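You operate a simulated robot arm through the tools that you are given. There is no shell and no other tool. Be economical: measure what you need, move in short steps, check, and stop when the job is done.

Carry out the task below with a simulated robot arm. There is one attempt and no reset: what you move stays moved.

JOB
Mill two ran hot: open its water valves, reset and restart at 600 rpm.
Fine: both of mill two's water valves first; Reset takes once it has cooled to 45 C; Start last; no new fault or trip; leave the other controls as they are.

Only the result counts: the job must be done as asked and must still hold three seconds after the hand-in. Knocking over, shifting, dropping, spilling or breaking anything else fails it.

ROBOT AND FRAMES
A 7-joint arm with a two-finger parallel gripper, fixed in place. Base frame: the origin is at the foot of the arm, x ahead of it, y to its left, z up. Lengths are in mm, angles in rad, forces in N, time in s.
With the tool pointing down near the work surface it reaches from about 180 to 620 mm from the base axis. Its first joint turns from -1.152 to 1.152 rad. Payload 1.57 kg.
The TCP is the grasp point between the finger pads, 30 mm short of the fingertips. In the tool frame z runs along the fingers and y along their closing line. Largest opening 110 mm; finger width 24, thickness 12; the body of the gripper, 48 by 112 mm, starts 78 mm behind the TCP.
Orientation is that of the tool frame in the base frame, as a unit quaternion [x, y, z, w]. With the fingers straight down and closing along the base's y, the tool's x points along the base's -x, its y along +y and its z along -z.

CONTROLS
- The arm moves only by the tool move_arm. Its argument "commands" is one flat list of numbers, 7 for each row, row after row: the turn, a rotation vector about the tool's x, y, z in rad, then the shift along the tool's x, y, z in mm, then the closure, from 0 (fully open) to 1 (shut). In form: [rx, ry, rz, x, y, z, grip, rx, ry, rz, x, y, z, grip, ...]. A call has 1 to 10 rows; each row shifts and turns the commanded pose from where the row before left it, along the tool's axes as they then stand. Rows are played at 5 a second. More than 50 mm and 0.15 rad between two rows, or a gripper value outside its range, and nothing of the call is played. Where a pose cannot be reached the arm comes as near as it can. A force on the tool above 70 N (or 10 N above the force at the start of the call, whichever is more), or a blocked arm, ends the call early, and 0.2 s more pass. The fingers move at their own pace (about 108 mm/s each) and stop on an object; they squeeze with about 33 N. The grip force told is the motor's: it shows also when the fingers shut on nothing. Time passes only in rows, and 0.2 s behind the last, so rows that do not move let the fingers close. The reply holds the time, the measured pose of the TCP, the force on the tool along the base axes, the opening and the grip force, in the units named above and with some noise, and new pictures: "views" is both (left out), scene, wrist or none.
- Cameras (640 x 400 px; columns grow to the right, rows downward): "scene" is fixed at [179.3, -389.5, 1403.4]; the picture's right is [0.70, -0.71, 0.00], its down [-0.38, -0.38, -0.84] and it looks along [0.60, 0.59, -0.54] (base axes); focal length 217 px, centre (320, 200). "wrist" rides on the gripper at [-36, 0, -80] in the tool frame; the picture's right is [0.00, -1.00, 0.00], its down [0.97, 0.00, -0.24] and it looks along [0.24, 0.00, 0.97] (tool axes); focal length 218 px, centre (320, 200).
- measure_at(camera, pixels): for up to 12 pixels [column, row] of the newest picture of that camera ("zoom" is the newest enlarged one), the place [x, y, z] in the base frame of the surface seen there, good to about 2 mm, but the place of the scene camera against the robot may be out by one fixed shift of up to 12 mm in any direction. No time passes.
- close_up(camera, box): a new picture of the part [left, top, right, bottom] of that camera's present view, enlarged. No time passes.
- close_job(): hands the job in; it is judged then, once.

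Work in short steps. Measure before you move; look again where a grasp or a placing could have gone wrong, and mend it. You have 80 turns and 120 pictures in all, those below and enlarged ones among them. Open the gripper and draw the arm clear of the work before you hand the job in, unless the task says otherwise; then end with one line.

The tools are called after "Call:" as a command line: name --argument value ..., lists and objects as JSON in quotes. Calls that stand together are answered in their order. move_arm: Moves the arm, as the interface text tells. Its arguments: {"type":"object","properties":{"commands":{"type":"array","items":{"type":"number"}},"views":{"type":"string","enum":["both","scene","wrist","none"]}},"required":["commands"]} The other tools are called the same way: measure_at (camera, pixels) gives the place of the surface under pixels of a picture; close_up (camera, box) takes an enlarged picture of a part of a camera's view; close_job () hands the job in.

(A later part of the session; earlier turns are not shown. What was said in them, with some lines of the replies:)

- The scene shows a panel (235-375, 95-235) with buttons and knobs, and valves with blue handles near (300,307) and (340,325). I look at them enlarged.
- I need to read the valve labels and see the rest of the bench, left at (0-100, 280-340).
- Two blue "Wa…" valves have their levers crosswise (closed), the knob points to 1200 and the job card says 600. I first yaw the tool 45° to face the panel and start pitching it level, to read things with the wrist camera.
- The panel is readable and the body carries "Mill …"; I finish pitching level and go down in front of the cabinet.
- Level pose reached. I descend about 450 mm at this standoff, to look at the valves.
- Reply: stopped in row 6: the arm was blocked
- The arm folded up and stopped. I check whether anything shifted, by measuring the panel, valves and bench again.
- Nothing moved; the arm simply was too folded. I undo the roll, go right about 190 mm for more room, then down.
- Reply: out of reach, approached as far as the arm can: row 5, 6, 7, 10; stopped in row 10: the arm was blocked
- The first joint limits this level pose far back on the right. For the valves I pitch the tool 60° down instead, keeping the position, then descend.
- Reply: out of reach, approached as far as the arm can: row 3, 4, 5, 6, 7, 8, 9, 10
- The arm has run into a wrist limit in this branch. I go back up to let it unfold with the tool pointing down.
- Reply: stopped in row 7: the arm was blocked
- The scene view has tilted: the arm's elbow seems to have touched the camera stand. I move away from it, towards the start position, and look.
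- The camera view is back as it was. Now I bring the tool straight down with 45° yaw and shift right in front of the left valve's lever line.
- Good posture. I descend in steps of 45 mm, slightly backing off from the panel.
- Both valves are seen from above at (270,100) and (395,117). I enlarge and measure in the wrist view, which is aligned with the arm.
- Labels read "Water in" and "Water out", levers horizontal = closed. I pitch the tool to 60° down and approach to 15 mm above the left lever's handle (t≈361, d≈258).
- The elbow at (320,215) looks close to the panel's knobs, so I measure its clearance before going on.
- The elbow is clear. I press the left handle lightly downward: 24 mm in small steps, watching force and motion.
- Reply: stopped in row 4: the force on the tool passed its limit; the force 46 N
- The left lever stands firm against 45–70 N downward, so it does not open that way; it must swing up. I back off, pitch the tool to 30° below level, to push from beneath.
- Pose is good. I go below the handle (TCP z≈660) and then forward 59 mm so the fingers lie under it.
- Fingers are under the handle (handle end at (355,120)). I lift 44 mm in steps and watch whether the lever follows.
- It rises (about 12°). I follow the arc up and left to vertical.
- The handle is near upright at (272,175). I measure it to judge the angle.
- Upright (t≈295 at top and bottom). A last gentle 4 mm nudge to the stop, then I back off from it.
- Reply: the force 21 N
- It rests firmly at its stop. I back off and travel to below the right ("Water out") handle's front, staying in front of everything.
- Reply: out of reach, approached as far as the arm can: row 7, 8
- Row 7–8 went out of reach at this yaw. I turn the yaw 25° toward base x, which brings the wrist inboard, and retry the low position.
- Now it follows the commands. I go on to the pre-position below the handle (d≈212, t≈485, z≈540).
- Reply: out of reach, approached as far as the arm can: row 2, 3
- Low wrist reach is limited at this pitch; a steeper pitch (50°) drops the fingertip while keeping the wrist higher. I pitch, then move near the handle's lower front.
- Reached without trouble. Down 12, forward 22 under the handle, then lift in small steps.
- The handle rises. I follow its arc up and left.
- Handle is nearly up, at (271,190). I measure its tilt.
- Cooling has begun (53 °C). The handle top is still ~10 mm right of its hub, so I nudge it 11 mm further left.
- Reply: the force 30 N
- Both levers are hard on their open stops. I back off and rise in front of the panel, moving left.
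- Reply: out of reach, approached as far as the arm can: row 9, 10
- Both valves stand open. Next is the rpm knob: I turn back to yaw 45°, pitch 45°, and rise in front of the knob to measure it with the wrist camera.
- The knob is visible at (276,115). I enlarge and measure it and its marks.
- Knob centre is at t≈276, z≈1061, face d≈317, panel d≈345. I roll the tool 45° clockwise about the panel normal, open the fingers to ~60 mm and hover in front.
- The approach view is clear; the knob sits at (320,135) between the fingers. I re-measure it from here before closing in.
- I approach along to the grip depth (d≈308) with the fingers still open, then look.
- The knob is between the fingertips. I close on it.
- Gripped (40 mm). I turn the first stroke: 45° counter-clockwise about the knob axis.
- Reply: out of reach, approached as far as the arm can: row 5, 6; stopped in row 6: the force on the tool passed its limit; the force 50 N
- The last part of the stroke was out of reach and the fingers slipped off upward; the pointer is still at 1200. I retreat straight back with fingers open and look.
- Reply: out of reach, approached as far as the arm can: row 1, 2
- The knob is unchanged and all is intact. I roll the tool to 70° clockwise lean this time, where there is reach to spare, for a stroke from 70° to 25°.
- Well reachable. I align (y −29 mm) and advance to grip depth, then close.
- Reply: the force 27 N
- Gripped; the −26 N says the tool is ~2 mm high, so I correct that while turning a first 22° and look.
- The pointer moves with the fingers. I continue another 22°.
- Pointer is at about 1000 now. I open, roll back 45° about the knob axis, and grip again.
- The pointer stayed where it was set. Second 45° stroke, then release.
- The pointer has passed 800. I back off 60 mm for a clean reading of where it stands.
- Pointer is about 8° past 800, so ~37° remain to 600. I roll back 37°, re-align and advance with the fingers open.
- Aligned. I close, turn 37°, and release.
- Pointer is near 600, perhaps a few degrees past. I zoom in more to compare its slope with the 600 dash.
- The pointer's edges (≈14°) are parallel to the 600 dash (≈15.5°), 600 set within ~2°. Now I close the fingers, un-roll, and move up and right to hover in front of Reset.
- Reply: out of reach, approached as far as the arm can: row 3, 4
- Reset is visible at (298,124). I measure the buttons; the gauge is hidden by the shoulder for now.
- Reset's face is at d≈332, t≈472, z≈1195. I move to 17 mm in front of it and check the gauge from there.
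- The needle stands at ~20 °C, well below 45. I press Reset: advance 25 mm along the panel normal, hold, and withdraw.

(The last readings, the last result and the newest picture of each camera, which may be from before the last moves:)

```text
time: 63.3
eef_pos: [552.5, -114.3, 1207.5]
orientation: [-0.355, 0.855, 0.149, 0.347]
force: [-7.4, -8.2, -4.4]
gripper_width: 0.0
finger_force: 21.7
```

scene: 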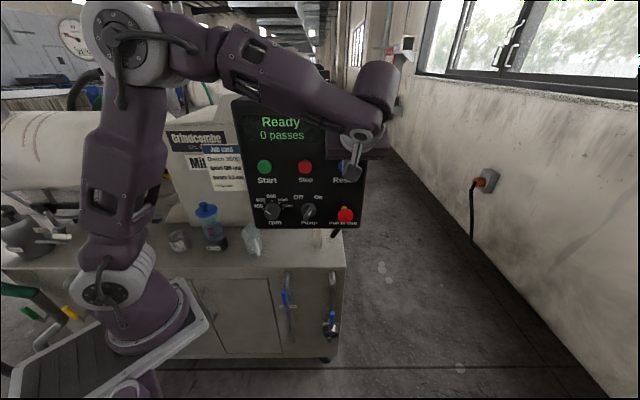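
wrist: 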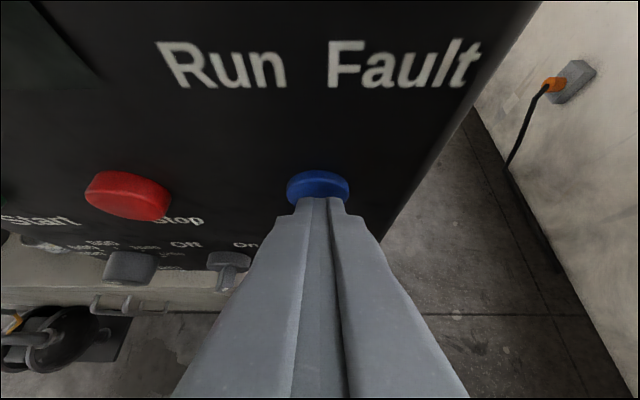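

The display reads "Ready". I withdraw and go left to in front of Start, checking the knob on the way.

Call:
move_arm --commands '[0, 0, 0, 20, 0, -20, 1, 0, 0, 0, 14, 0, -14, 1, 0, 0, 0, 0, 47, 0, 1, 0, 0, 0, 0, 47, 0, 1, 0, 0, 0, 0, 47, 0, 1, 0, 0, 0, 0, 46, 0, 1]' --views "both"

Call:
close_up --camera "scene" --box '[230, 90, 380, 240]'

```text
time: 64.7
eef_pos: [384.2, -15.8, 1210.3]
orientation: [-0.357, 0.854, 0.151, 0.348]
force: [0.4, -0.3, 0.2]
gripper_width: 0.1
finger_force: 21.6
```

scene: 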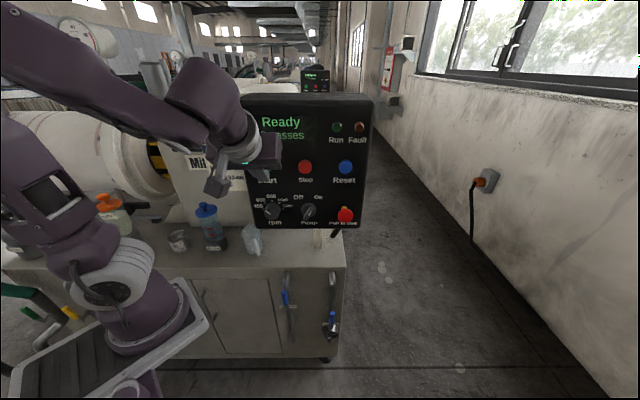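
wrist: 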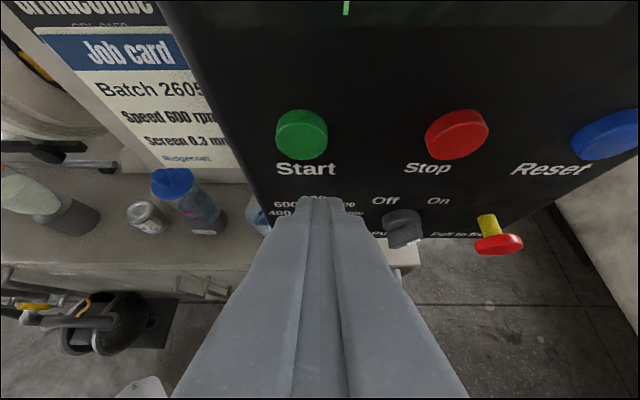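

```text
2.67 times, centred on (305, 165) of scene
```

zoom: 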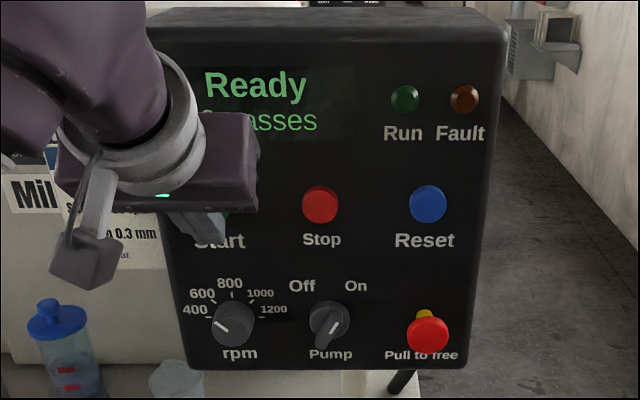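

Ready, no fault, pointer toward 600. I measure the Start button at (302,130) and double-check the knob in close-up.

Call:
measure_at --camera "wrist" --pixels '[[300, 130], [282, 132], [318, 132], [300, 145], [300, 117]]'

Call:
close_up --camera "scene" --box '[250, 185, 300, 230]'

```text
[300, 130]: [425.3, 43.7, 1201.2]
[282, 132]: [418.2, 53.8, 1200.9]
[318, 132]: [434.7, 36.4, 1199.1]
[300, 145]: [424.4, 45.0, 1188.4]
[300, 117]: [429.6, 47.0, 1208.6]
```

```text
8.89 times, centred on (275, 208) of scene
```

zoom: 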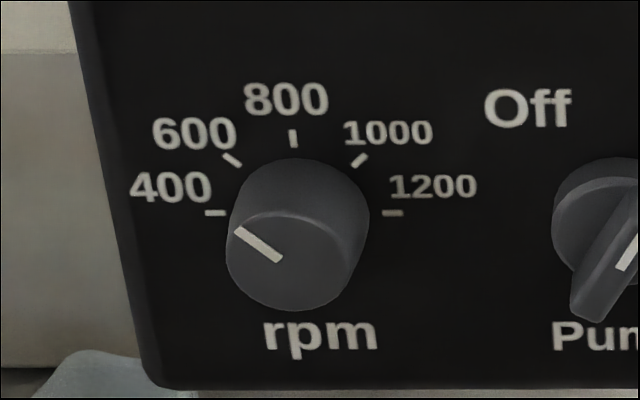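

The pointer may be a few degrees low; I zoom closer to compare precisely before starting.

Call:
close_up --camera "scene" --box '[264, 200, 284, 220]'

```text
16.00 times, centred on (274, 210) of scene
```

zoom: 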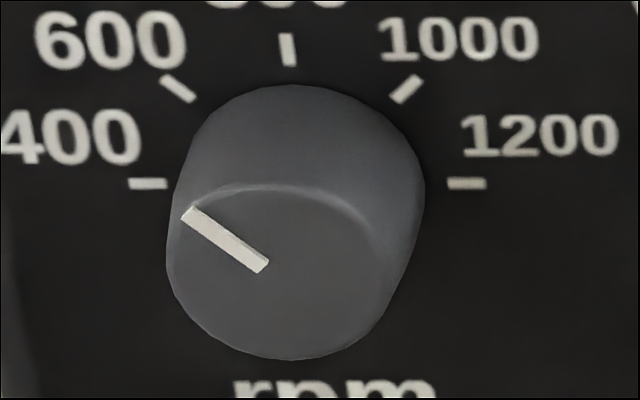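

Projecting a 45° pointer through the scene camera gives slope 35.9°, and I read 35.7°, so the knob is right on 600. I press Start (t≈270, z≈1199).

Call:
move_arm --commands '[0, 0, 0, -12.2, 6, 12.2, 1, 0, 0, 0, -12.2, 6, 12.2, 1, 0, 0, 0, -2.8, 0, 2.8, 1, 0, 0, 0, -2.8, 0, 2.8, 1, 0, 0, 0, -2.5, 0, 2.5, 1, 0, 0, 0, -2.1, 0, 2.1, 1]' --views "both"

```text
time: 66.1
eef_pos: [411.4, 27.8, 1209.4]
orientation: [-0.357, 0.854, 0.151, 0.347]
force: [-13.2, -8.4, 0.4]
gripper_width: 0.0
finger_force: 21.5
```

scene: 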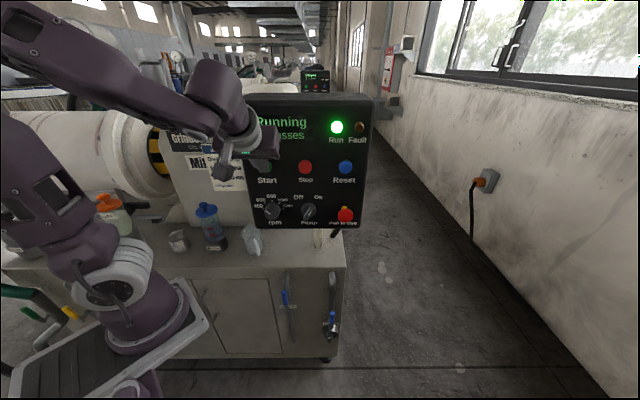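
wrist: 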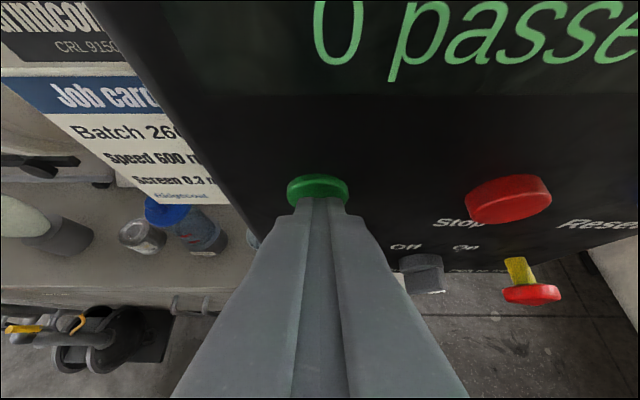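

Running, Run lamp lit, Fault lamp dark. I withdraw and open the gripper, then check the state.

Call:
move_arm --commands '[0, 0, 0, 20, 0, -20, 1, 0, 0, 0, 20, 0, -20, 1, 0, 0, 0, 14, 0, -14, 0.5, 0, 0, 0, -14, 0, -14, 0, 0, 0, 0, -14, 0, -14, 0, 0, 0, 0, -14, 0, -14, 0, 0, 0, 0, 0, 0, 0, 0, 0, 0, 0, 0, 0, 0, 0]' --views "scene"

Call:
close_up --camera "scene" --box '[230, 90, 380, 240]'

Call:
close_up --camera "scene" --box '[260, 250, 380, 370]'

```text
time: 67.9
eef_pos: [361.0, -28.0, 1270.2]
orientation: [-0.356, 0.854, 0.151, 0.348]
force: [-0.1, 0.2, -0.6]
gripper_width: 109.6
finger_force: 0.1
```

scene: 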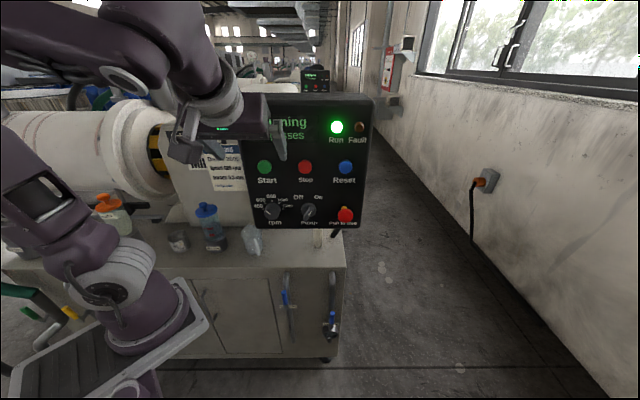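

```text
2.67 times, centred on (305, 165) of scene
```

zoom: 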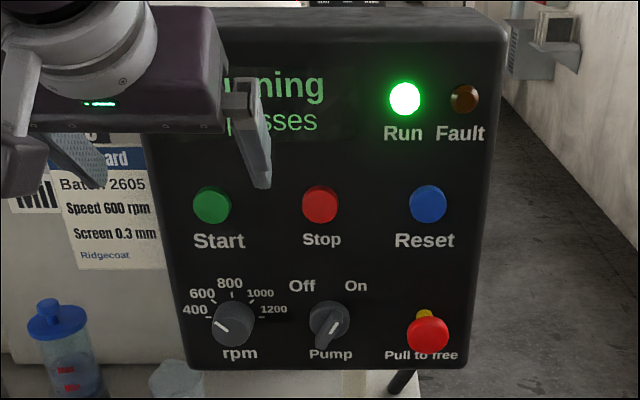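

```text
3.33 times, centred on (320, 310) of scene
```

zoom: 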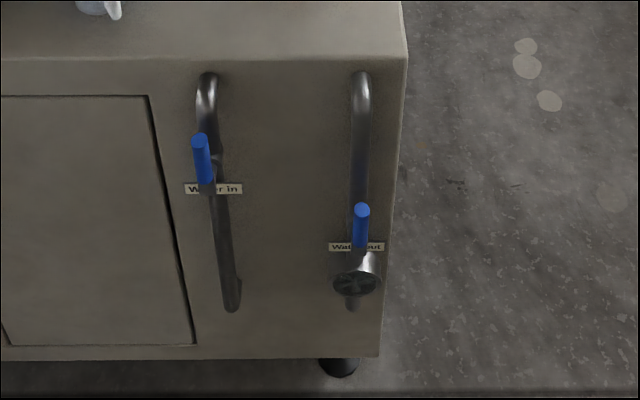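

The mill is running without a fault, both valves are open, the knob is at 600, and the arm is clear with the gripper open. I hand the job in.

Call:
close_job

```text
The job is handed in.
```

Mill two is running again with no fault: both water valves are open, it was reset at about 20 °C, the speed knob is at 600 rpm, and Start was pressed last. On the way the arm bumped the scene camera mount, which sprang back, and the fingers slipped once on the speed knob; neither left any visible change.
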